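You operate a simulated robot arm through the tools that you are given. There is no shell and no other tool. Be economical: measure what you need, move in short steps, check, and stop when the job is done.

Carry out the task below with a simulated robot arm. There is one attempt and no reset: what you move stays moved.

TASK
Put things in order on the long worktop. At the end: the purple biscuit packet stands where the red tomato tin (marked "TOMATOES") stood; the red tomato tin from the long worktop stands where the white fridge thermometer stood; the white fridge thermometer stands on top of the blue cup; the orange tea glass stands where the purple biscuit packet stood; the small white bottle (marked "ROOM MIST") stands on top of the yellow pod; whatever was shut is shut again. Leave all else as you found it, and nothing knocked over.

It is judged by the outcome, as a careful person would: the job done as asked, and still so three seconds after it is handed in. It fails if anything else is knocked over, pushed out of place, dropped, spilled or broken.

THE ROBOT
A 7-joint arm with a two-finger parallel gripper, fixed in place. Base frame: the origin is at the foot of the arm, x ahead of it, y to its left, z up; the work surface is at about z = 0. Units: m, degrees, N and s.
With the tool pointing down near the work surface it reaches from about 0.24 to 0.62 m from the base axis. Its first joint turns from -66.0 to 66.0 degrees. Payload 2.6 kg.
The TCP is the grasp point between the finger pads, 0.03 m short of the fingertips. In the tool frame z runs along the fingers and y along their closing line. Largest opening 0.094 m; finger width 0.028, thickness 0.01; the body of the gripper, 0.05 by 0.096 m, starts 0.055 m behind the TCP.
Orientation is that of the tool frame in the base frame, as a unit quaternion [x, y, z, w]. With the fingers straight down and closing along the base's y, the tool's x points along the base's -x, its y along +y and its z along -z.

THE INTERFACE
- The arm moves only by the tool step_arm. Its argument "deltas" is a list of rows, each a list of 7 numbers: the shift along the tool's x, y, z in m, then the turn, a rotation vector about the tool's x, y, z in degrees, then the opening in per cent of the stroke, from 0 (shut) to 100 (fully open). In form: [[x, y, z, rx, ry, rz, jaw], ...]. A call has 1 to 12 rows; each row shifts and turns the commanded pose from where the row before left it, along the tool's axes as they then stand. Rows are played at 5 a second. More than 0.05 m and 8.6 degrees between two rows, or a gripper value outside its range, and nothing of the call is played. Where a pose cannot be reached the arm comes as near as it can. A force on the tool above 40 N (or 10 N above the force at the start of the call, whichever is more), or a blocked arm, ends the call early, and 0.2 s more pass. Each finger travels about 0.072 m/s and halts on what it meets, pressing with about 26 N; the grip force reading is that of the motor and also rises with nothing between the fingers. The clock runs only during rows and for 0.2 s after the last one: add rows that do not move to give the fingers time. It gives the time, the measured TCP pose, the force on the tool (base axes), the opening and the grip force at its end, in the units of the frame above (readings bear some noise), with the torque about the TCP (base axes, N m) and any sound that the robot's microphone picked up, and new pictures: "pictures" is both (left out), scene, wrist or none.
- Cameras (640 x 400 px; columns grow to the right, rows downward): "scene" is fixed at [0.0324, 0.4298, 0.5678]; the picture's right is [-0.80, -0.60, 0.00], its down [-0.32, 0.43, -0.84] and it looks along [0.50, -0.68, -0.54] (base axes); focal length 310 px, centre (320, 200). "wrist" rides on the gripper at [0.076, 0.014, -0.102] in the tool frame; the picture's right is [-0.18, 0.98, 0.00], its down [-0.75, -0.14, -0.64] and it looks along [-0.63, -0.12, 0.77] (tool axes); focal length 243 px, centre (320, 200). There is no depth. A picture from a camera that has moved, and an enlarged one, comes with that camera's place and axes in the base frame and with its lens.
- enlarge(camera, box): a new picture of the part [left, top, right, bottom] of that camera's present view, enlarged. No time passes.
- job_done(): hands the job in; it is judged then, once.

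Work in short steps. Places have to be worked out from the pictures, the camera data and where the tool is seen: move nearer, look again, correct. Check each grasp and each placing, and mend what went wrong. You have 120 turns and 200 pictures in all, those below and enlarged ones among them. Open the gripper and draw the arm clear of the work before you hand the job in, unless the task says otherwise; then end with one line.

The tools are called after "Call:" as name(argument=value, ...) on one line, values as JSON. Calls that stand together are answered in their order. step_arm: Moves the arm, as the interface text tells. Its arguments: {"type":"object","properties":{"deltas":{"type":"array","items":{"type":"array","items":{"type":"number"}}},"pictures":{"type":"string","enum":["both","scene","wrist","none"]}},"required":["deltas"]} The other tools are called the same way: enlarge (camera, box) takes an enlarged picture of a part of a camera's view; job_done () hands the job in.

At the start:

```text
time_s: 0.0
eef_pos: [0.3158, -0.1233, 0.3782]
orientation: [0.0, 1.0, 0.0, 0.0]
ft_force: [-0.6, -0.7, -0.1]
ft_torque: [0.01, -0.02, 0.0]
opening: 0.094
finger_force: 0.0
```

scene: 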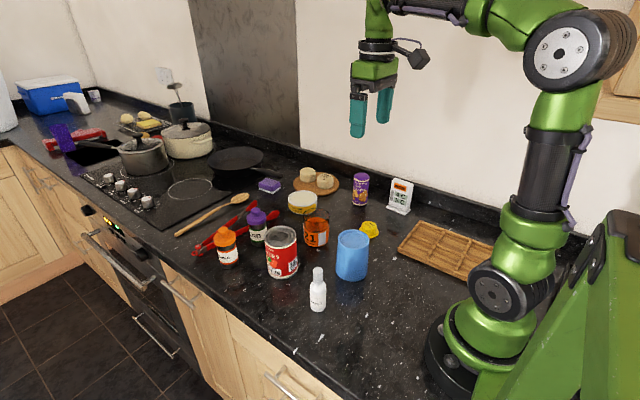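
wrist: 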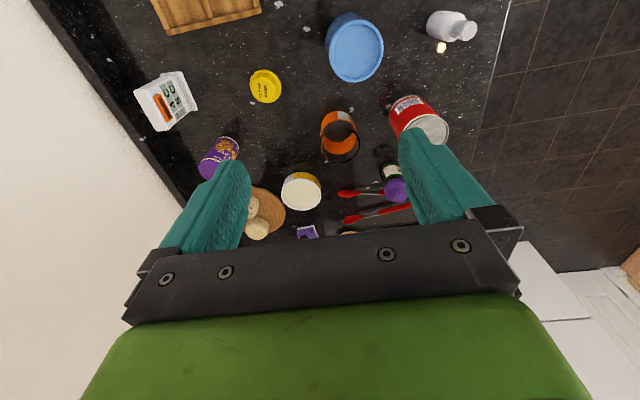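

I'll look closer at the worktop objects before moving.

Call:
enlarge(camera="scene", box=[180, 160, 420, 320])

Call:
enlarge(camera="wrist", box=[120, 0, 500, 240])

```text
2.50 times, centred on (300, 240) of scene
camera zoom: at [0.0324, 0.4298, 0.5678], right [-0.8, -0.6, 0.0], down [-0.32, 0.43, -0.84], along [0.5, -0.68, -0.54], focal length 775 px, centre (370, 100)
```

zoom: 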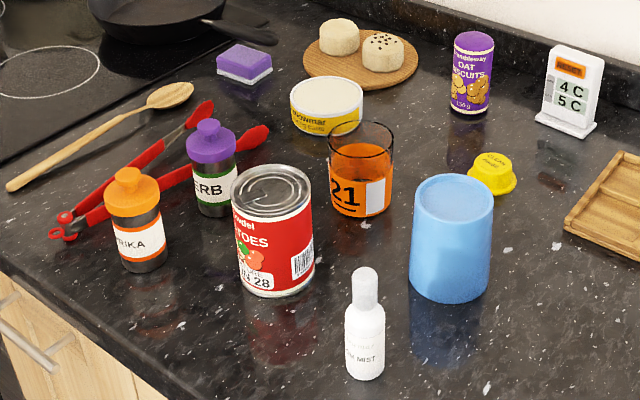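

```text
1.67 times, centred on (310, 120) of wrist
camera zoom: at [0.2415, -0.1108, 0.4797], right [0.18, 0.98, 0.0], down [0.75, -0.14, 0.64], along [0.63, -0.12, -0.77], focal length 404 px, centre (337, 333)
```

zoom: 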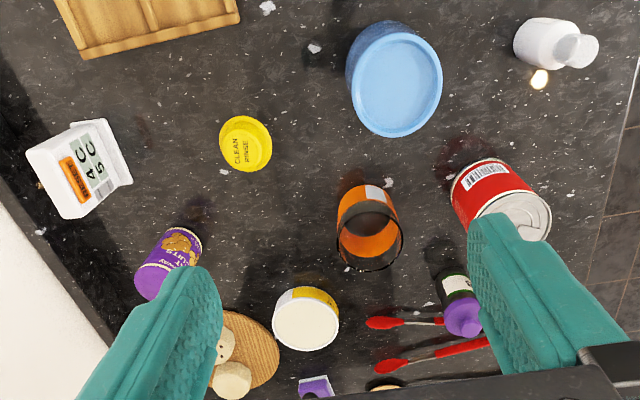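

I estimate: tin (.437,.026), glass (.443,-.112), packet (.443,-.352), thermometer (.32,-.396), cup (.304,-.074), pod (.298,-.203), bottle (.30,.07). I'll move closer to the thermometer and enlarge it.

Call:
step_arm(deltas=[[0.02, -0.04, 0, 0, 0, 0, 100], [0.02, -0.04, 0.02, 0, 0, 0, 100], [0.02, -0.04, 0.02, 0, 0, 0, 100], [0.01, -0.04, 0.02, 0, 0, 0, 100], [0, -0.04, 0.02, 0, 0, 0, 100], [0, 0, 0, 0, 0, 0, 100]], pictures="wrist")

Call:
enlarge(camera="scene", box=[335, 160, 431, 220])

```text
time_s: 1.4
eef_pos: [0.2476, -0.3253, 0.2964]
orientation: [-0.001, 1.0, 0.0, 0.0]
ft_force: [0.0, -0.8, -0.3]
ft_torque: [0.02, -0.02, 0.01]
opening: 0.094
finger_force: 0.2
camera wrist: at [0.1723, -0.3102, 0.3989], right [0.18, 0.98, 0.0], down [0.75, -0.14, 0.64], along [0.63, -0.12, -0.77], focal length 243 px, centre (320, 200)
```

wrist: 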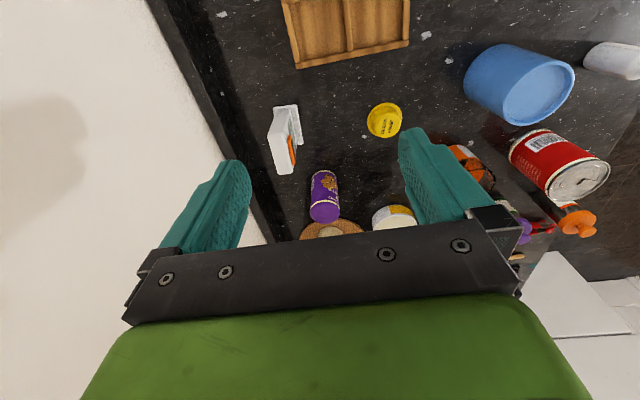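

```text
6.67 times, centred on (383, 190) of scene
camera zoom: at [0.0324, 0.4298, 0.5678], right [-0.8, -0.6, 0.0], down [-0.32, 0.43, -0.84], along [0.5, -0.68, -0.54], focal length 2067 px, centre (-100, 267)
```

zoom: 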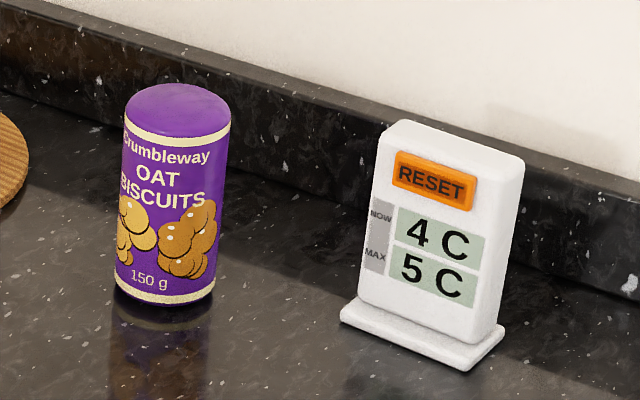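

The thermometer's foot is axis-aligned with its face towards +y and a RESET button on the front, so I'll grip its narrow sides (along base x). I turn the tool 90° about its axis so the camera faces the wall.

Call:
step_arm(deltas=[[0, 0, 0, 0, 0, 8.182, 100], [0, 0, 0, 0, 0, 8.182, 100], [0, 0, 0, 0, 0, 8.182, 100], [0, 0, 0, 0, 0, 8.182, 100], [0, 0, 0, 0, 0, 8.182, 100], [0, 0, 0, 0, 0, 8.182, 100], [0, 0, 0, 0, 0, 8.182, 100], [0, 0, 0, 0, 0, 8.182, 100], [0, 0, 0, 0, 0, 8.182, 100], [0, 0, 0, 0, 0, 8.182, 100], [0, 0, 0, 0, 0, 8.18, 100], [0.03, 0.04, 0, 0, 0, 0, 100]], pictures="both")

```text
time_s: 4.0
eef_pos: [0.2862, -0.2939, 0.2992]
orientation: [0.708, 0.706, 0.001, 0.001]
ft_force: [-0.1, -0.1, 0.0]
ft_torque: [0.0, -0.02, -0.02]
opening: 0.0941
finger_force: 0.0
camera wrist: at [0.3028, -0.2182, 0.401], right [0.98, -0.19, 0.0], down [-0.14, -0.75, 0.64], along [-0.12, -0.63, -0.77], focal length 243 px, centre (320, 200)
```

scene: 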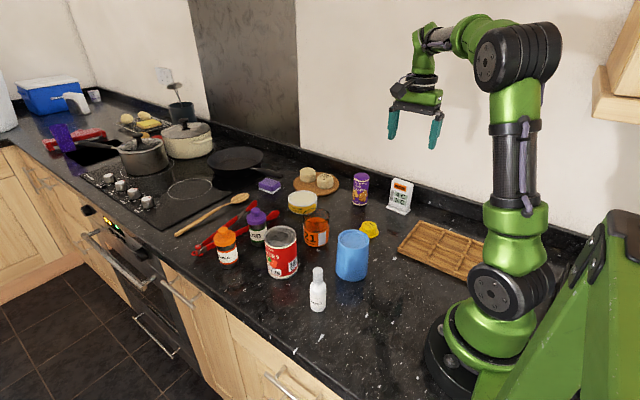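
wrist: 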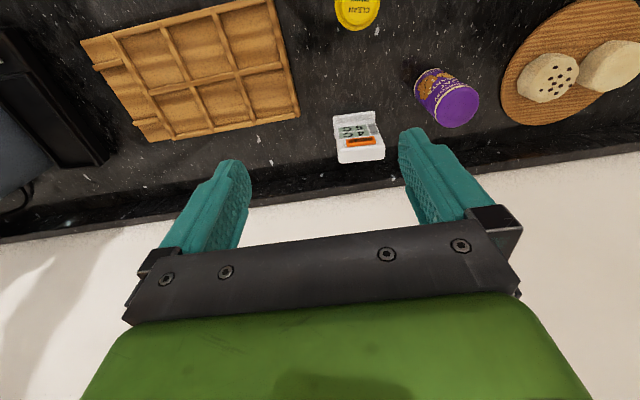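

Call:
enlarge(camera="wrist", box=[310, 90, 406, 170])

```text
5.00 times, centred on (358, 130) of wrist
camera zoom: at [0.3028, -0.2182, 0.401], right [0.98, -0.19, 0.0], down [-0.14, -0.75, 0.64], along [-0.12, -0.63, -0.77], focal length 1213 px, centre (130, 550)
```

zoom: 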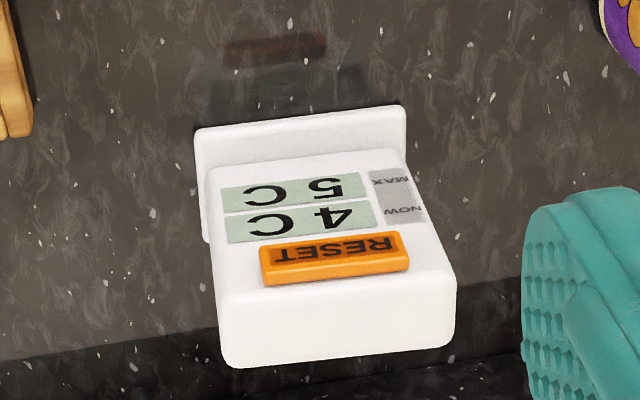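

Thermometer body centred about (.326,-.394), top at z≈.10. I move above it to z=.15 and check the alignment.

Call:
step_arm(deltas=[[-0.03, 0.012, 0.03, 0, 0, 0, 100], [-0.03, 0.012, 0.03, 0, 0, 0, 100], [-0.03, 0.012, 0.03, 0, 0, 0, 100], [-0.0107, 0.0042, 0.03, 0, 0, 0, 100], [0, 0, 0.028, 0, 0, 0, 100], [0, 0, 0, 0, 0, 0, 100]], pictures="both")

Call:
enlarge(camera="scene", box=[335, 130, 463, 230])

```text
time_s: 5.4
eef_pos: [0.3272, -0.3927, 0.1487]
orientation: [0.706, 0.708, 0.0, 0.0]
ft_force: [0.8, -0.2, 0.6]
ft_torque: [0.02, 0.01, 0.02]
opening: 0.0937
finger_force: 0.1
camera wrist: at [0.3427, -0.3179, 0.2504], right [0.98, -0.18, 0.0], down [-0.14, -0.75, 0.64], along [-0.12, -0.63, -0.77], focal length 243 px, centre (320, 200)
```

scene: 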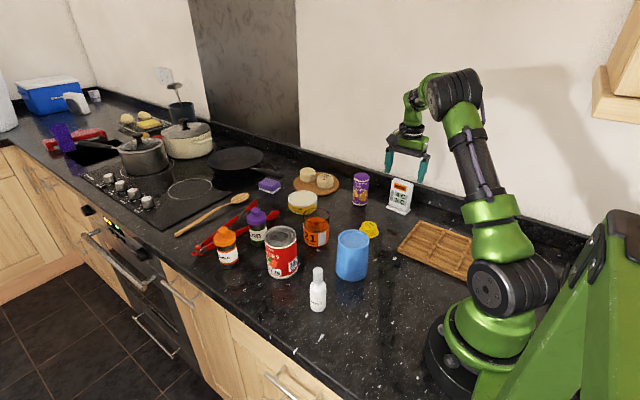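
wrist: 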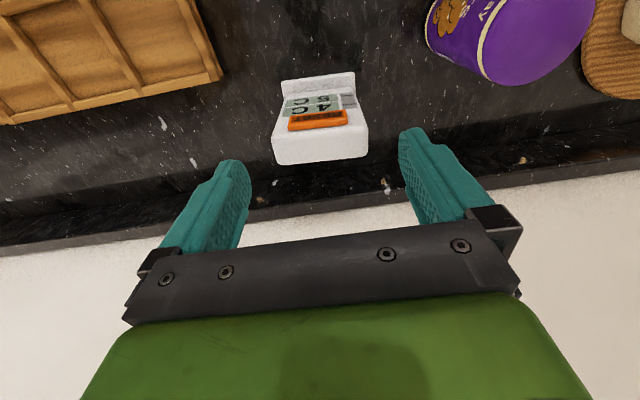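

```text
4.00 times, centred on (399, 180) of scene
camera zoom: at [0.0324, 0.4298, 0.5678], right [-0.8, -0.6, 0.0], down [-0.32, 0.43, -0.84], along [0.5, -0.68, -0.54], focal length 1240 px, centre (4, 280)
```

zoom: 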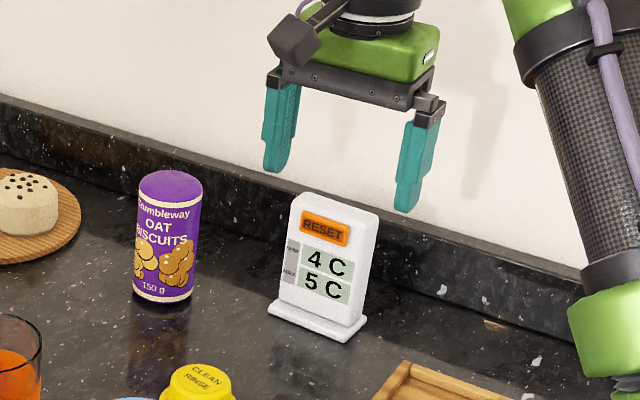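

Alignment is good to a couple of mm, with the thermometer yawed about -3°. I turn to match, descend to z=.065 and check before closing.

Call:
step_arm(deltas=[[-0.002, 0.001, 0.02, 0, 0, 3, 100], [0, 0, 0.025, 0, 0, 0, 100], [0, 0, 0.02, 0, 0, 0, 100], [0, 0, 0.02, 0, 0, 0, 100], [0, 0, 0, 0, 0, 0, 100]], pictures="wrist")

Call:
enlarge(camera="scene", box=[335, 130, 463, 230])

```text
time_s: 6.6
eef_pos: [0.3281, -0.3982, 0.0658]
orientation: [0.725, 0.688, 0.0, 0.001]
ft_force: [0.3, -0.1, -0.5]
ft_torque: [0.01, 0.0, 0.0]
opening: 0.094
finger_force: 0.0
camera wrist: at [0.3474, -0.3224, 0.1671], right [0.97, -0.23, 0.0], down [-0.18, -0.75, 0.64], along [-0.15, -0.62, -0.77], focal length 243 px, centre (320, 200)
```

wrist: 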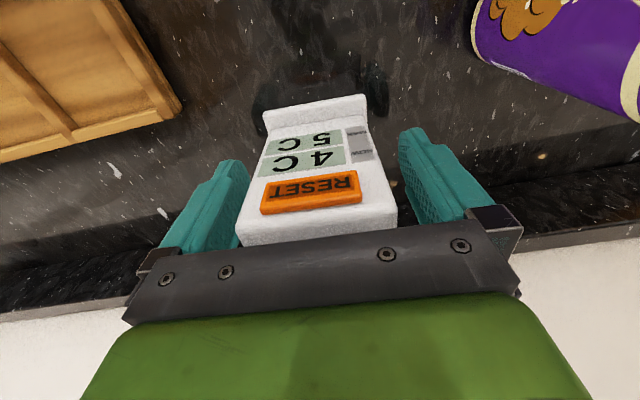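

```text
4.00 times, centred on (399, 180) of scene
camera zoom: at [0.0324, 0.4298, 0.5678], right [-0.8, -0.6, 0.0], down [-0.32, 0.43, -0.84], along [0.5, -0.68, -0.54], focal length 1240 px, centre (4, 280)
```

zoom: 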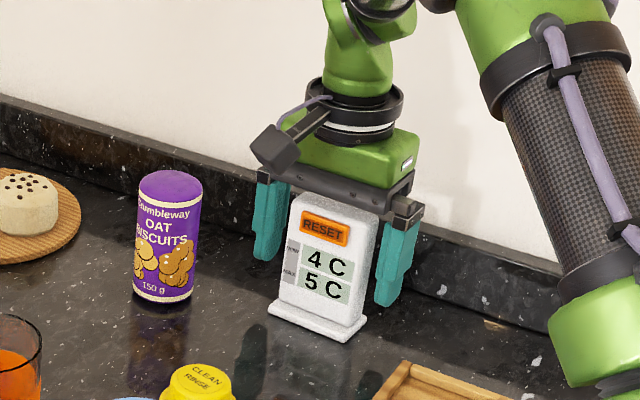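

Fingers straddle the sides, clear of the button. Closing.

Call:
step_arm(deltas=[[0, 0, 0, 0, 0, 0, 70], [0, 0, 0, 0, 0, 0, 55], [0, 0, 0, 0, 0, 0, 50], [0, 0, 0, 0, 0, 0, 50], [0, 0, 0, 0, 0, 0, 50]], pictures="wrist")

```text
time_s: 7.8
eef_pos: [0.3277, -0.396, 0.0658]
orientation: [0.725, 0.689, 0.0, 0.0]
ft_force: [0.0, 1.0, 1.5]
ft_torque: [-0.01, 0.0, 0.01]
opening: 0.0694
finger_force: 26.7
camera wrist: at [0.3474, -0.3223, 0.1673], right [0.97, -0.23, 0.0], down [-0.18, -0.75, 0.64], along [-0.15, -0.62, -0.77], focal length 243 px, centre (320, 200)
```

wrist: 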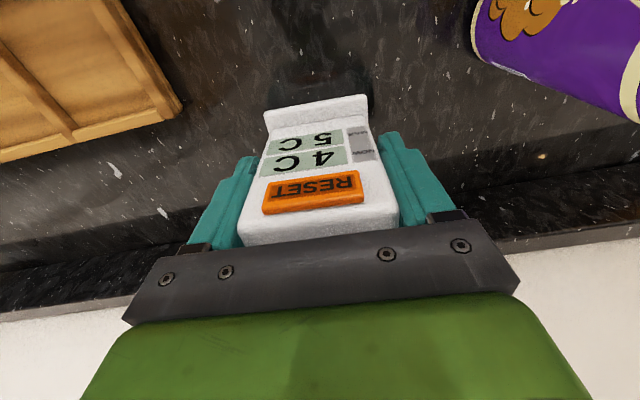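

Gripped at .069 opening. Lift straight up 0.16 m, then look at the cup closely.

Call:
step_arm(deltas=[[0, 0, -0.01, 0, 0, 0, 50], [0, 0, -0.03, 0, 0, 0, 50], [0, 0, -0.04, 0, 0, 0, 50], [0, 0, -0.04, 0, 0, 0, 50], [0, 0, -0.04, 0, 0, 0, 50], [0, 0, 0, 0, 0, 0, 50]], pictures="scene")

Call:
enlarge(camera="scene", box=[300, 210, 404, 290])

```text
time_s: 9.2
eef_pos: [0.3251, -0.3971, 0.2265]
orientation: [0.725, 0.688, 0.0, 0.0]
ft_force: [0.2, 0.6, -1.5]
ft_torque: [-0.02, -0.03, -0.02]
opening: 0.0697
finger_force: 25.9
```

scene: 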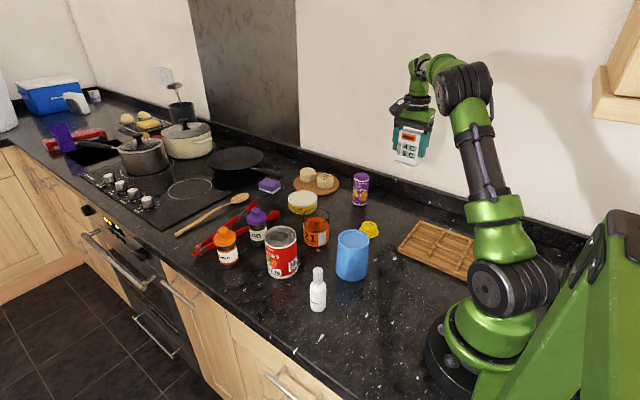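

```text
5.00 times, centred on (352, 250) of scene
camera zoom: at [0.0324, 0.4298, 0.5678], right [-0.8, -0.6, 0.0], down [-0.32, 0.43, -0.84], along [0.5, -0.68, -0.54], focal length 1550 px, centre (160, -50)
```

zoom: 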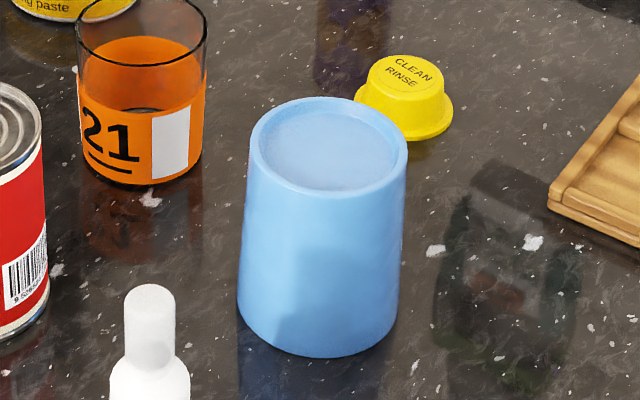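

The cup is upside-down with a rimmed flat top, centre ≈(.304,-.072), h≈.10. Carry the thermometer over it, well above everything.

Call:
step_arm(deltas=[[0.02, -0.0024, 0, 0, 0, 0, 50], [0.0358, -0.0044, 0, 0, 0, 0, 50], [0.0358, -0.0044, 0, 0, 0, 0, 50], [0.0358, -0.0044, 0, 0, 0, 0, 50], [0.0358, -0.0044, 0, 0, 0, 0, 50], [0.0358, -0.0044, 0, 0, 0, 0, 50], [0.0358, -0.0044, 0, 0, 0, 0, 50], [0.0358, -0.0044, 0, 0, 0, 0, 50], [0.0358, -0.0044, 0, 0, 0, 0, 50], [0.0159, -0.0023, 0, 0, 0, 0, 50], [0, 0, 0, 0, 0, 0, 50]], pictures="both")

Call:
enlarge(camera="scene", box=[280, 130, 440, 290])

```text
time_s: 11.6
eef_pos: [0.3056, -0.0729, 0.2249]
orientation: [0.725, 0.689, 0.0, 0.0]
ft_force: [0.6, 0.4, -1.1]
ft_torque: [-0.01, 0.0, -0.01]
opening: 0.0695
finger_force: 26.1
camera wrist: at [0.3243, 0.0013, 0.3273], right [0.97, -0.23, 0.0], down [-0.18, -0.75, 0.64], along [-0.15, -0.62, -0.77], focal length 243 px, centre (320, 200)
```

scene: 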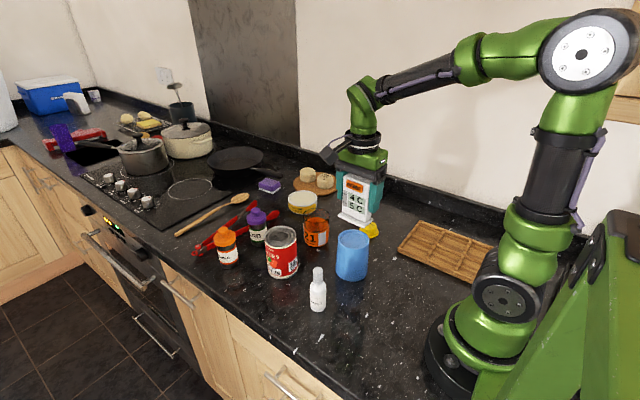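
wrist: 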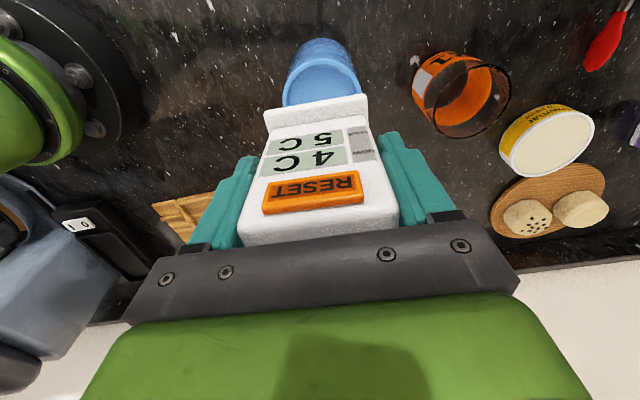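

```text
2.50 times, centred on (360, 210) of scene
camera zoom: at [0.0324, 0.4298, 0.5678], right [-0.8, -0.6, 0.0], down [-0.32, 0.43, -0.84], along [0.5, -0.68, -0.54], focal length 775 px, centre (220, 175)
```

zoom: 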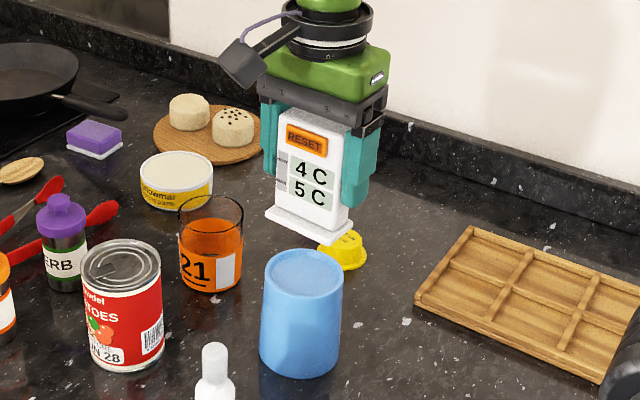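

Call:
enlarge(camera="wrist", box=[250, 20, 410, 130])

```text
3.64 times, centred on (330, 75) of wrist
camera zoom: at [0.3243, 0.0013, 0.3273], right [0.97, -0.23, 0.0], down [-0.18, -0.75, 0.64], along [-0.15, -0.62, -0.77], focal length 882 px, centre (284, 654)
```

zoom: 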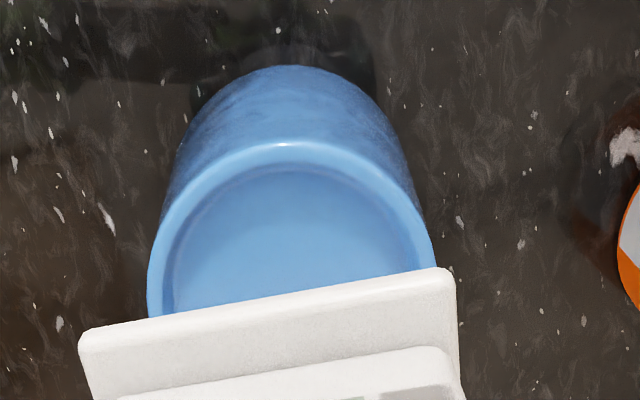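

Comparing foot and cup rim in both views, the cup centre lies ~7 mm further +y than the foot. I correct this and lower to just above the rim.

Call:
step_arm(deltas=[[0.007, 0.001, 0.02, 0, 0, 0, 50], [0, 0, 0.015, 0, 0, 0, 50], [0, 0, 0.008, 0, 0, 0, 50], [0, 0, 0, 0, 0, 0, 50]], pictures="wrist")

Call:
enlarge(camera="scene", box=[300, 160, 420, 290])

```text
time_s: 12.6
eef_pos: [0.304, -0.0662, 0.1822]
orientation: [0.725, 0.689, -0.001, 0.0]
ft_force: [0.1, -0.6, -0.9]
ft_torque: [0.01, 0.02, -0.01]
opening: 0.0696
finger_force: 26.0
camera wrist: at [0.324, 0.0089, 0.2832], right [0.97, -0.23, 0.0], down [-0.18, -0.75, 0.64], along [-0.15, -0.62, -0.77], focal length 243 px, centre (320, 200)
```

wrist: 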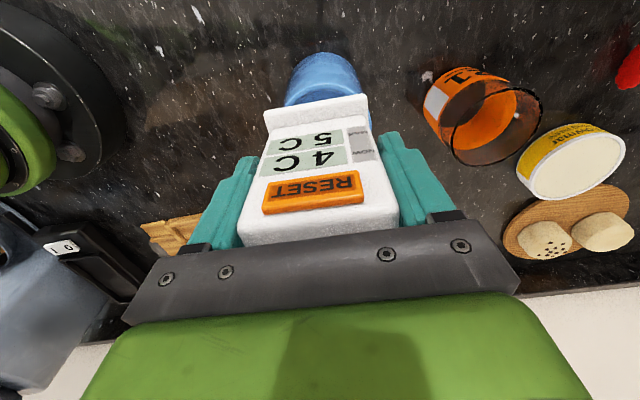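

```text
3.08 times, centred on (360, 225) of scene
camera zoom: at [0.0324, 0.4298, 0.5678], right [-0.8, -0.6, 0.0], down [-0.32, 0.43, -0.84], along [0.5, -0.68, -0.54], focal length 954 px, centre (197, 123)
```

zoom: 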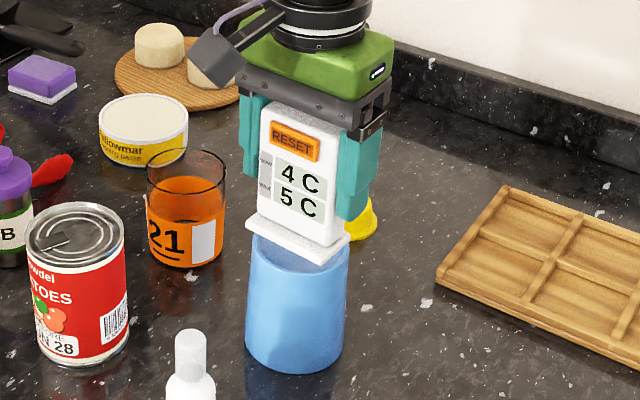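

Refined estimate: foot centre is now ~5 mm too far +y and ~3 mm short in x. I nudge it and descend in small steps towards contact.

Call:
step_arm(deltas=[[-0.005, 0.003, 0.004, 0, 0, 0, 50], [0, 0, 0.004, 0, 0, 0, 50], [0, 0, 0.002, 0, 0, 0, 50], [0, 0, 0.002, 0, 0, 0, 50], [0, 0, 0, 0, 0, 0, 50]], pictures="none")

Call:
enlarge(camera="scene", box=[310, 200, 400, 260])

```text
time_s: 13.8
eef_pos: [0.3075, -0.0715, 0.17]
orientation: [0.725, 0.689, 0.0, 0.001]
ft_force: [-0.3, -0.8, 0.6]
ft_torque: [0.0, 0.0, 0.0]
opening: 0.0695
finger_force: 25.7
```

```text
6.67 times, centred on (355, 230) of scene
camera zoom: at [0.0324, 0.4298, 0.5678], right [-0.8, -0.6, 0.0], down [-0.32, 0.43, -0.84], along [0.5, -0.68, -0.54], focal length 2067 px, centre (87, 0)
```

zoom: 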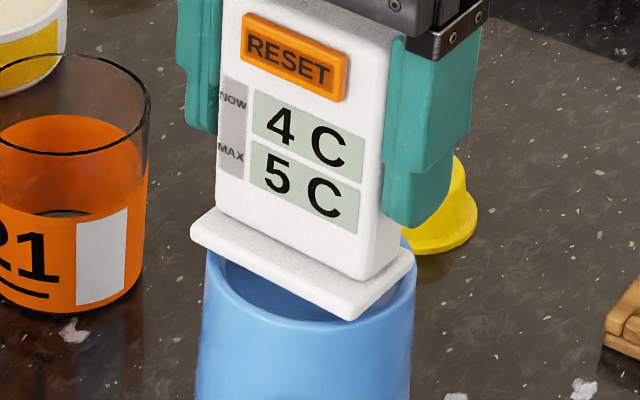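

Nearly there: ~2 mm lateral correction, about 3 mm above the rim. Descend in mm steps until contact.

Call:
step_arm(deltas=[[-0.0015, -0.002, 0, 0, 0, 0, 50], [0, 0, 0.0015, 0, 0, 0, 50], [0, 0, 0.001, 0, 0, 0, 50], [0, 0, 0.001, 0, 0, 0, 50], [0, 0, 0, 0, 0, 0, 50]], pictures="none")

Call:
enlarge(camera="scene", box=[310, 200, 400, 260])

```text
time_s: 15.0
eef_pos: [0.306, -0.0731, 0.1659]
orientation: [0.725, 0.689, 0.0, 0.0]
ft_force: [1.0, 0.7, -0.6]
ft_torque: [0.01, 0.0, 0.04]
opening: 0.0695
finger_force: 26.2
```

```text
6.67 times, centred on (355, 230) of scene
camera zoom: at [0.0324, 0.4298, 0.5678], right [-0.8, -0.6, 0.0], down [-0.32, 0.43, -0.84], along [0.5, -0.68, -0.54], focal length 2067 px, centre (87, 0)
```

zoom: 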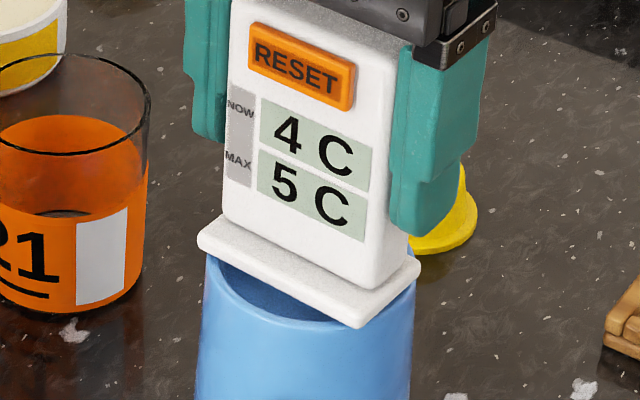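

Centred now. Continue down until the force shows contact.

Call:
step_arm(deltas=[[0, 0, 0.001, 0, 0, 0, 50], [0, 0, 0.001, 0, 0, 0, 50], [0, 0, 0, 0, 0, 0, 50]], pictures="none")

Call:
enlarge(camera="scene", box=[310, 200, 400, 260])

```text
time_s: 15.8
eef_pos: [0.3061, -0.0721, 0.1658]
orientation: [0.726, 0.688, 0.0, 0.0]
ft_force: [-1.9, -0.1, 5.0]
ft_torque: [0.0, 0.11, -0.01]
opening: 0.0696
finger_force: 25.7
```

```text
6.67 times, centred on (355, 230) of scene
camera zoom: at [0.0324, 0.4298, 0.5678], right [-0.8, -0.6, 0.0], down [-0.32, 0.43, -0.84], along [0.5, -0.68, -0.54], focal length 2067 px, centre (87, 0)
```

zoom: 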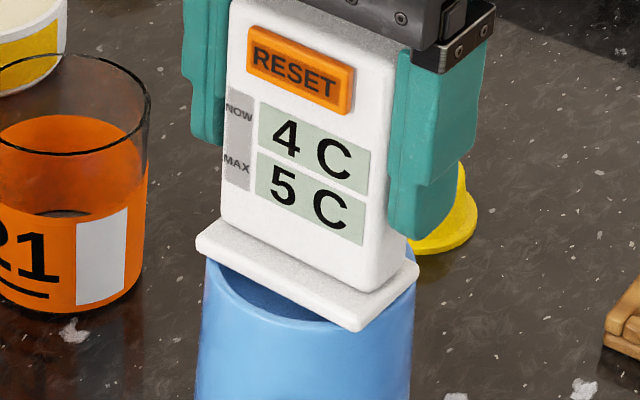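

Contact felt (≈5 N). Release gently.

Call:
step_arm(deltas=[[0, 0, 0, 0, 0, 0, 80], [0, 0, 0, 0, 0, 0, 90], [0, 0, 0, 0, 0, 0, 100], [0, 0, 0, 0, 0, 0, 100]], pictures="wrist")

Call:
enlarge(camera="scene", box=[310, 180, 400, 260])

```text
time_s: 16.8
eef_pos: [0.3072, -0.0727, 0.1642]
orientation: [0.725, 0.689, 0.0, 0.0]
ft_force: [0.2, 0.0, 0.7]
ft_torque: [-0.01, 0.01, -0.01]
opening: 0.0943
finger_force: 0.0
camera wrist: at [0.326, 0.0023, 0.2669], right [0.97, -0.23, 0.0], down [-0.18, -0.75, 0.64], along [-0.15, -0.62, -0.77], focal length 243 px, centre (320, 200)
```

wrist: 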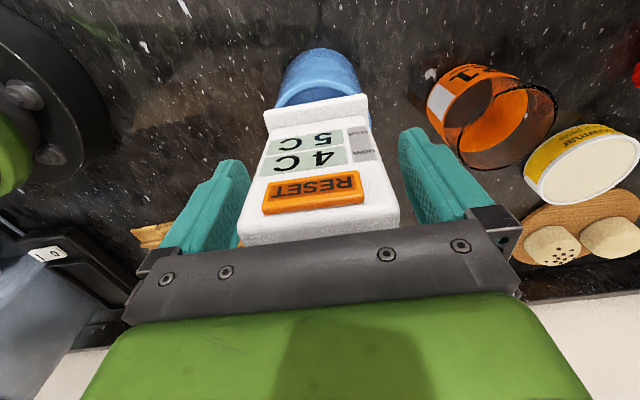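

```text
5.00 times, centred on (355, 220) of scene
camera zoom: at [0.0324, 0.4298, 0.5678], right [-0.8, -0.6, 0.0], down [-0.32, 0.43, -0.84], along [0.5, -0.68, -0.54], focal length 1550 px, centre (145, 100)
```

zoom: 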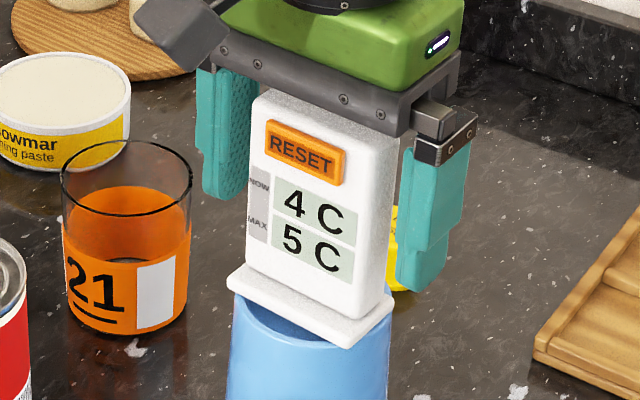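

The thermometer stands on the cup. Raise straight up, restore the exact 90° yaw, and move over the tin.

Call:
step_arm(deltas=[[0, 0, -0.02, 0, 0, 0, 100], [0, 0, -0.04, 0, 0, 0, 100], [0, 0, -0.045, 0, 0, 0, 100], [0, 0, -0.045, 0, 0, -3, 100], [0.025, 0.0326, 0, 0, 0, 0, 100], [0.025, 0.0326, 0, 0, 0, 0, 100], [0.025, 0.0326, 0, 0, 0, 0, 100], [0.0235, 0.0327, 0.02, 0, 0, 0, 100], [0, 0, 0.035, 0, 0, 0, 100], [0, 0, 0.04, 0, 0, 0, 100], [0, 0, 0, 0, 0, 0, 100]], pictures="both")

```text
time_s: 19.2
eef_pos: [0.4365, 0.0275, 0.2173]
orientation: [0.707, 0.708, 0.0, 0.0]
ft_force: [-0.1, 0.5, 0.2]
ft_torque: [0.01, -0.03, 0.01]
opening: 0.0941
finger_force: 0.0
camera wrist: at [0.4525, 0.1038, 0.3195], right [0.98, -0.18, 0.0], down [-0.14, -0.75, 0.64], along [-0.12, -0.63, -0.77], focal length 243 px, centre (320, 200)
```

scene: 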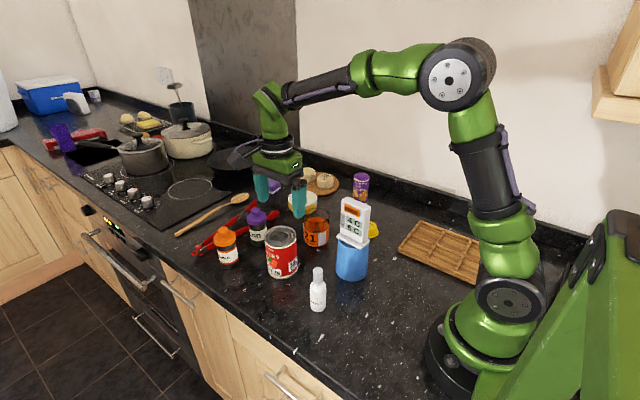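
wrist: 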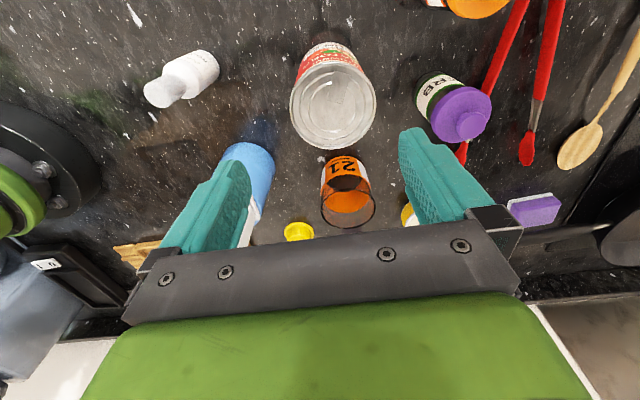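

Call:
enlarge(camera="scene", box=[200, 130, 350, 290])

Call:
enlarge(camera="wrist", box=[270, 20, 400, 160])

```text
2.50 times, centred on (275, 210) of scene
camera zoom: at [0.0324, 0.4298, 0.5678], right [-0.8, -0.6, 0.0], down [-0.32, 0.43, -0.84], along [0.5, -0.68, -0.54], focal length 775 px, centre (432, 175)
```

zoom: 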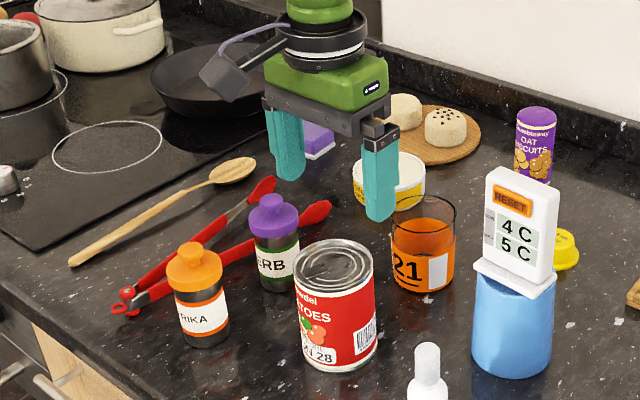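

```text
2.86 times, centred on (335, 90) of wrist
camera zoom: at [0.4525, 0.1038, 0.3195], right [0.98, -0.18, 0.0], down [-0.14, -0.75, 0.64], along [-0.12, -0.63, -0.77], focal length 693 px, centre (277, 514)
```

zoom: 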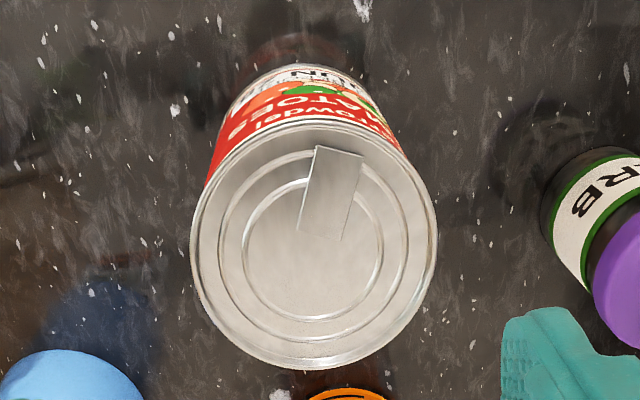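

Tin centre ≈(.445,.028), height ≈.10. Move to fingertips just above and check.

Call:
step_arm(deltas=[[0.002, 0.008, 0.03, 0, 0, 0, 100], [0, 0, 0.04, 0, 0, 0, 100], [0, 0, 0, 0, 0, 0, 100]], pictures="wrist")

Call:
enlarge(camera="scene", box=[220, 170, 340, 290])

```text
time_s: 20.0
eef_pos: [0.4448, 0.0289, 0.1473]
orientation: [0.706, 0.708, -0.001, 0.0]
ft_force: [0.0, -0.3, -0.1]
ft_torque: [0.02, -0.01, -0.03]
opening: 0.0937
finger_force: 0.0
camera wrist: at [0.4608, 0.1047, 0.2501], right [0.98, -0.18, 0.0], down [-0.14, -0.75, 0.64], along [-0.12, -0.63, -0.77], focal length 243 px, centre (320, 200)
```

wrist: 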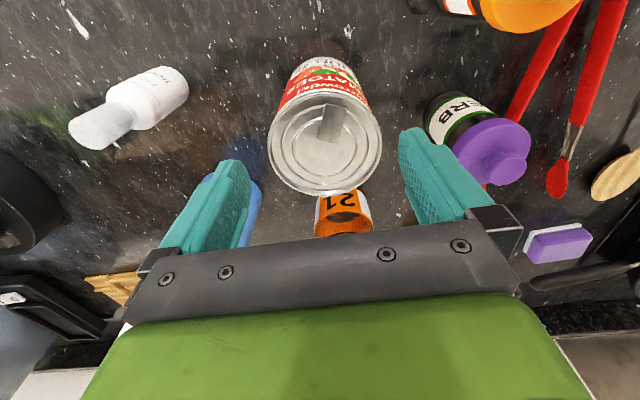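

```text
3.33 times, centred on (280, 230) of scene
camera zoom: at [0.0324, 0.4298, 0.5678], right [-0.8, -0.6, 0.0], down [-0.32, 0.43, -0.84], along [0.5, -0.68, -0.54], focal length 1033 px, centre (453, 100)
```

zoom: 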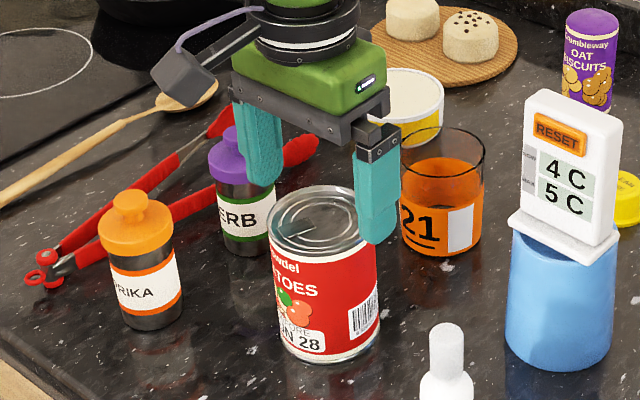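

Wrist view puts the tin at x≈.448; nudge +3 mm and descend around it.

Call:
step_arm(deltas=[[0.0, 0.003, 0.02, 0, 0, 0, 100], [0, 0, 0.02, 0, 0, 0, 100], [0, 0, 0.02, 0, 0, 0, 100], [0, 0, 0.026, 0, 0, 0, 100], [0, 0, 0, 0, 0, 0, 100]], pictures="wrist")

```text
time_s: 21.2
eef_pos: [0.4464, 0.0284, 0.0612]
orientation: [0.707, 0.708, -0.001, 0.0]
ft_force: [0.1, 0.2, -0.6]
ft_torque: [0.0, 0.0, -0.02]
opening: 0.094
finger_force: 0.1
camera wrist: at [0.4632, 0.1043, 0.1641], right [0.98, -0.18, 0.0], down [-0.14, -0.75, 0.64], along [-0.12, -0.63, -0.77], focal length 243 px, centre (320, 200)
```

wrist: 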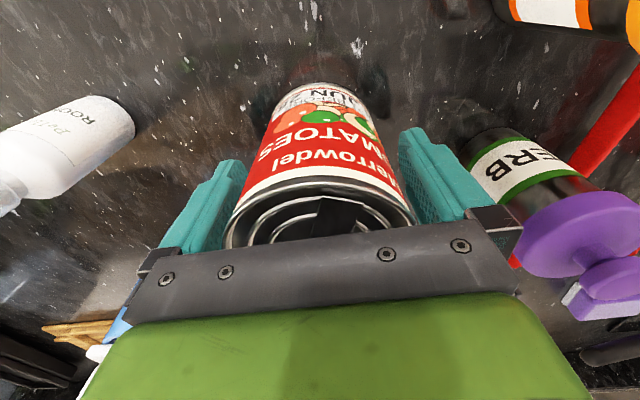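

Fingers straddle the tin evenly. Close.

Call:
step_arm(deltas=[[0, 0, 0, 0, 0, 0, 85], [0, 0, 0, 0, 0, 0, 65], [0, 0, 0, 0, 0, 0, 65], [0, 0, 0, 0, 0, 0, 65]], pictures="wrist")

```text
time_s: 22.2
eef_pos: [0.4466, 0.0284, 0.0625]
orientation: [0.705, 0.709, 0.0, 0.0]
ft_force: [0.5, 0.3, -0.4]
ft_torque: [0.07, -0.01, 0.0]
opening: 0.0752
finger_force: 25.8
camera wrist: at [0.4631, 0.1042, 0.1643], right [0.98, -0.18, 0.0], down [-0.14, -0.75, 0.64], along [-0.12, -0.63, -0.77], focal length 243 px, centre (320, 200)
```

wrist: 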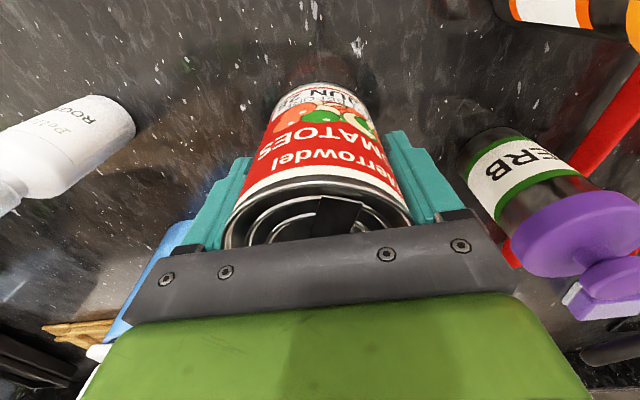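

Tin held (.0752 m). Lift it high.

Call:
step_arm(deltas=[[0, 0, -0.01, 0, 0, 0, 65], [0, 0, -0.03, 0, 0, 0, 65], [0, 0, -0.04, 0, 0, 0, 65], [0, 0, -0.05, 0, 0, 0, 65], [0, 0, -0.05, 0, 0, 0, 65], [0, 0, 0, 0, 0, 0, 65]], pictures="scene")

```text
time_s: 23.6
eef_pos: [0.4475, 0.0265, 0.2434]
orientation: [0.706, 0.708, 0.0, 0.001]
ft_force: [-0.8, -0.5, -4.5]
ft_torque: [0.02, 0.02, 0.02]
opening: 0.0749
finger_force: 25.8
```

scene: 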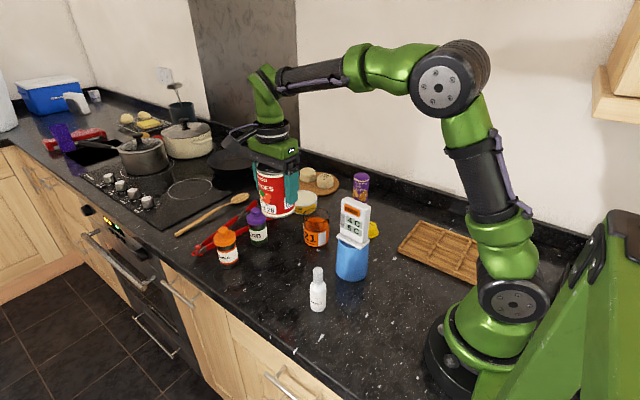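

Carry it along -y at x≈.45 (past the thermometer), then diagonally to the thermometer's old place.

Call:
step_arm(deltas=[[-0.025, 0, 0, 0, 0, 0, 65], [-0.042, 0, 0, 0, 0, 0, 65], [-0.042, 0, 0, 0, 0, 0, 65], [-0.042, 0, 0, 0, 0, 0, 65], [-0.042, 0, 0, 0, 0, 0, 65], [-0.042, 0, 0, 0, 0, 0, 65], [-0.04, 0, 0, 0, 0, 0, 65], [-0.04, -0.03, 0, 0, 0, 0, 65], [-0.04, -0.03, 0, 0, 0, 0, 65], [-0.04, -0.03, 0, 0, 0, 0, 65], [-0.029, -0.03, 0, 0, 0, 0, 65], [0, 0, 0, 0, 0, 0, 65]], pictures="both")

```text
time_s: 26.2
eef_pos: [0.3282, -0.3951, 0.244]
orientation: [0.707, 0.708, 0.0, 0.0]
ft_force: [0.0, -0.6, -4.6]
ft_torque: [0.0, 0.02, 0.04]
opening: 0.0746
finger_force: 25.9
camera wrist: at [0.3441, -0.3197, 0.3457], right [0.98, -0.18, 0.0], down [-0.14, -0.75, 0.64], along [-0.12, -0.63, -0.77], focal length 243 px, centre (320, 200)
```

scene: 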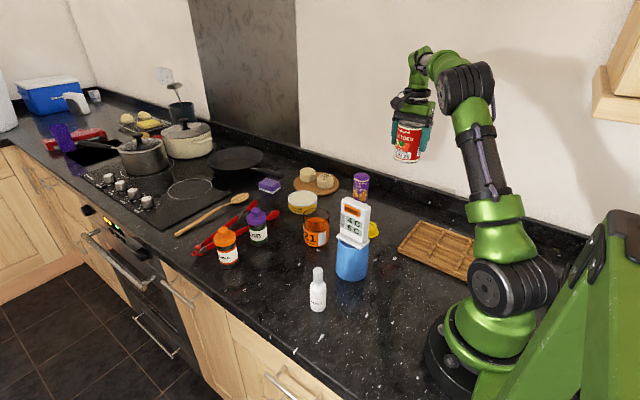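
wrist: 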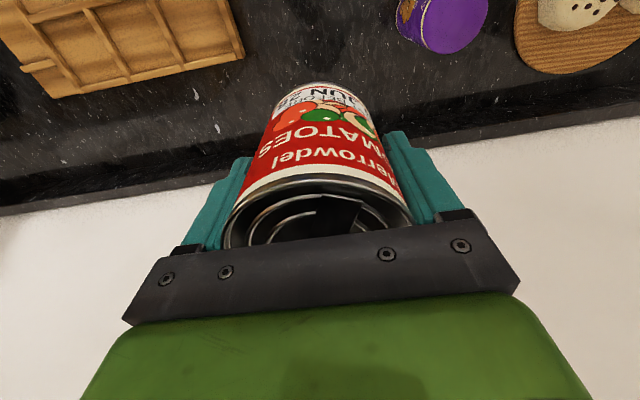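

On target. Lower towards the worktop.

Call:
step_arm(deltas=[[0, 0, 0.03, 0, 0, 0, 65], [0, 0, 0.04, 0, 0, 0, 65], [0, 0, 0.04, 0, 0, 0, 65], [0, 0, 0.04, 0, 0, 0, 65], [0, 0, 0.02, 0, 0, 0, 65], [0, 0, 0.006, 0, 0, 0, 65], [0, 0, 0.002, 0, 0, 0, 65], [0, 0, 0, 0, 0, 0, 65]], pictures="none")

Call:
enlarge(camera="scene", box=[335, 120, 463, 230])

```text
time_s: 28.0
eef_pos: [0.3277, -0.3968, 0.0662]
orientation: [0.706, 0.708, 0.0, 0.0]
ft_force: [0.8, -0.6, -4.4]
ft_torque: [-0.05, 0.04, -0.01]
opening: 0.0746
finger_force: 26.1
```

```text
3.64 times, centred on (399, 175) of scene
camera zoom: at [0.0325, 0.4298, 0.5678], right [-0.8, -0.6, 0.0], down [-0.32, 0.43, -0.84], along [0.5, -0.68, -0.54], focal length 1127 px, centre (33, 291)
```

zoom: 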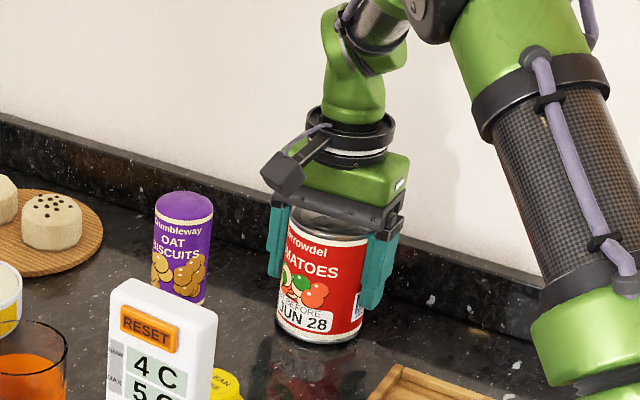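

Almost down (still full weight on the tool). Final millimetres.

Call:
step_arm(deltas=[[0, 0, 0.001, 0, 0, 0, 65], [0, 0, 0.001, 0, 0, 0, 65], [0, 0, 0.0005, 0, 0, 0, 65], [0, 0, 0, 0, 0, 0, 65]], pictures="none")

```text
time_s: 29.0
eef_pos: [0.3277, -0.3967, 0.063]
orientation: [0.707, 0.707, 0.0, 0.0]
ft_force: [-0.1, -0.5, -4.7]
ft_torque: [0.0, -0.04, 0.01]
opening: 0.0744
finger_force: 25.8
```

Call:
step_arm(deltas=[[0, 0, 0.001, 0, 0, 0, 65], [0, 0, 0.0005, 0, 0, 0, 65], [0, 0, 0, 0, 0, 0, 65]], pictures="none")

```text
time_s: 29.8
eef_pos: [0.3278, -0.3963, 0.0631]
orientation: [0.707, 0.707, 0.001, 0.001]
ft_force: [-4.2, 5.2, 9.6]
ft_torque: [0.08, 0.07, 0.04]
opening: 0.0743
finger_force: 26.3
```

Contact (≈14 N change). Release.

Call:
step_arm(deltas=[[0, 0, -0.001, 0, 0, 0, 80], [0, 0, 0, 0, 0, 0, 90], [0, 0, 0, 0, 0, 0, 100], [0, 0, 0, 0, 0, 0, 100]], pictures="wrist")

```text
time_s: 30.8
eef_pos: [0.3271, -0.3973, 0.0621]
orientation: [0.706, 0.708, 0.0, 0.0]
ft_force: [0.5, -0.9, 0.1]
ft_torque: [0.02, 0.0, 0.0]
opening: 0.0937
finger_force: 0.1
camera wrist: at [0.3435, -0.3207, 0.1646], right [0.98, -0.18, 0.0], down [-0.14, -0.75, 0.64], along [-0.12, -0.63, -0.77], focal length 243 px, centre (320, 200)
```

wrist: 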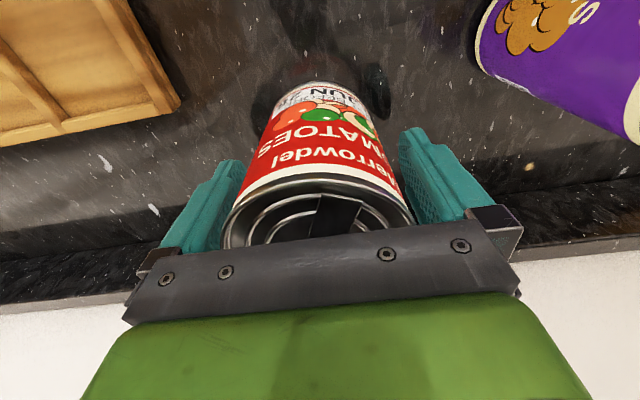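

Tin stands free. Raise and move over the biscuit packet.

Call:
step_arm(deltas=[[0, 0, -0.02, 0, 0, 0, 100], [0, 0, -0.04, 0, 0, 0, 100], [0, 0, -0.045, 0, 0, 0, 100], [0, 0, -0.045, 0, 0, 0, 100], [0.014, 0.038, 0, 0, 0, 0, 100], [0.014, 0.04, 0, 0, 0, 0, 100], [0.014, 0.04, 0, 0, 0, 0, 100], [0, 0, 0, 0, 0, 0, 100]], pictures="both")

Call:
enlarge(camera="scene", box=[315, 120, 443, 230])

Call:
enlarge(camera="wrist", box=[260, 70, 400, 180])

```text
time_s: 32.6
eef_pos: [0.4495, -0.3548, 0.2115]
orientation: [0.707, 0.707, 0.001, 0.0]
ft_force: [-0.7, 0.5, 0.0]
ft_torque: [0.01, -0.03, -0.01]
opening: 0.0939
finger_force: 0.0
camera wrist: at [0.4648, -0.2789, 0.3141], right [0.98, -0.18, 0.0], down [-0.14, -0.75, 0.64], along [-0.12, -0.63, -0.77], focal length 243 px, centre (320, 200)
```

scene: 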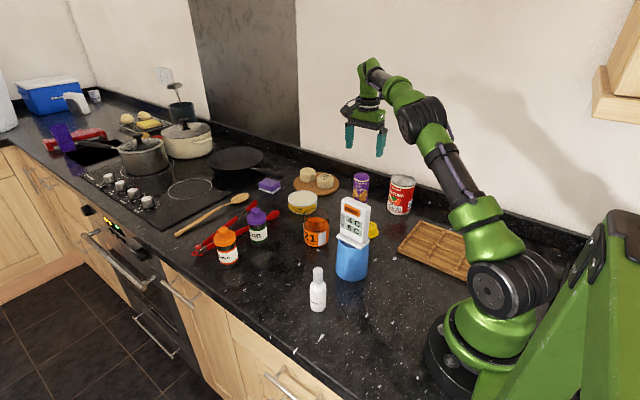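
wrist: 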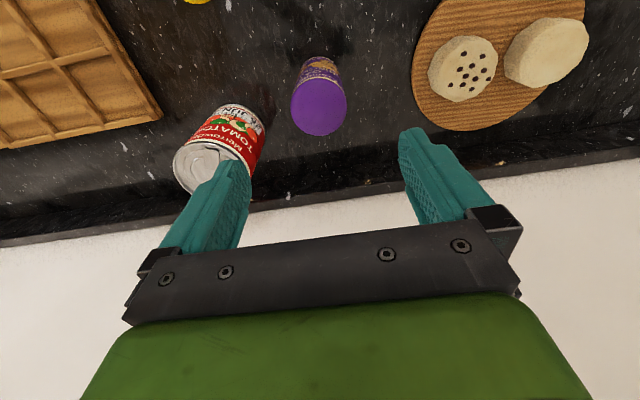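

```text
3.64 times, centred on (379, 175) of scene
camera zoom: at [0.0324, 0.4298, 0.5678], right [-0.8, -0.6, 0.0], down [-0.32, 0.43, -0.84], along [0.5, -0.68, -0.54], focal length 1127 px, centre (106, 291)
```

zoom: 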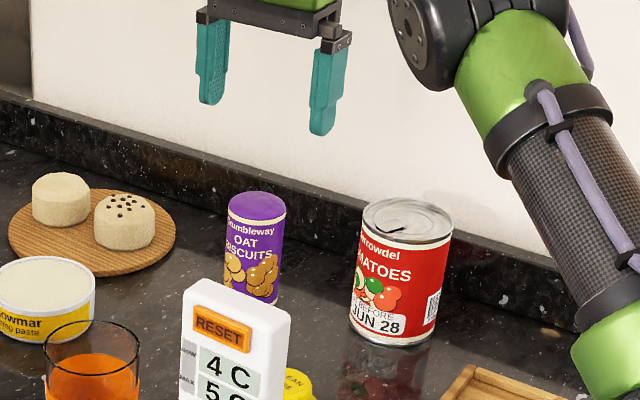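

```text
3.64 times, centred on (330, 125) of wrist
camera zoom: at [0.4648, -0.2789, 0.3141], right [0.98, -0.18, 0.0], down [-0.14, -0.75, 0.64], along [-0.12, -0.63, -0.77], focal length 882 px, centre (284, 473)
```

zoom: 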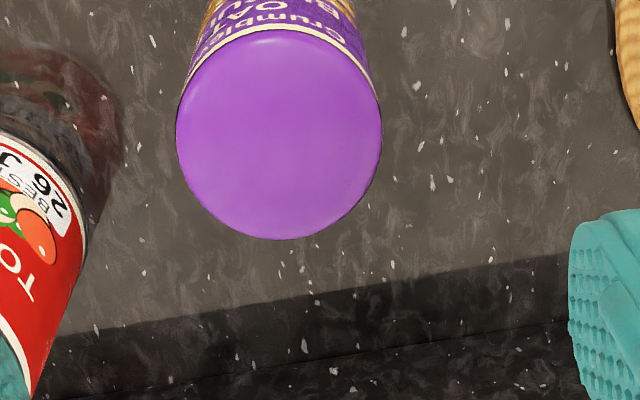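

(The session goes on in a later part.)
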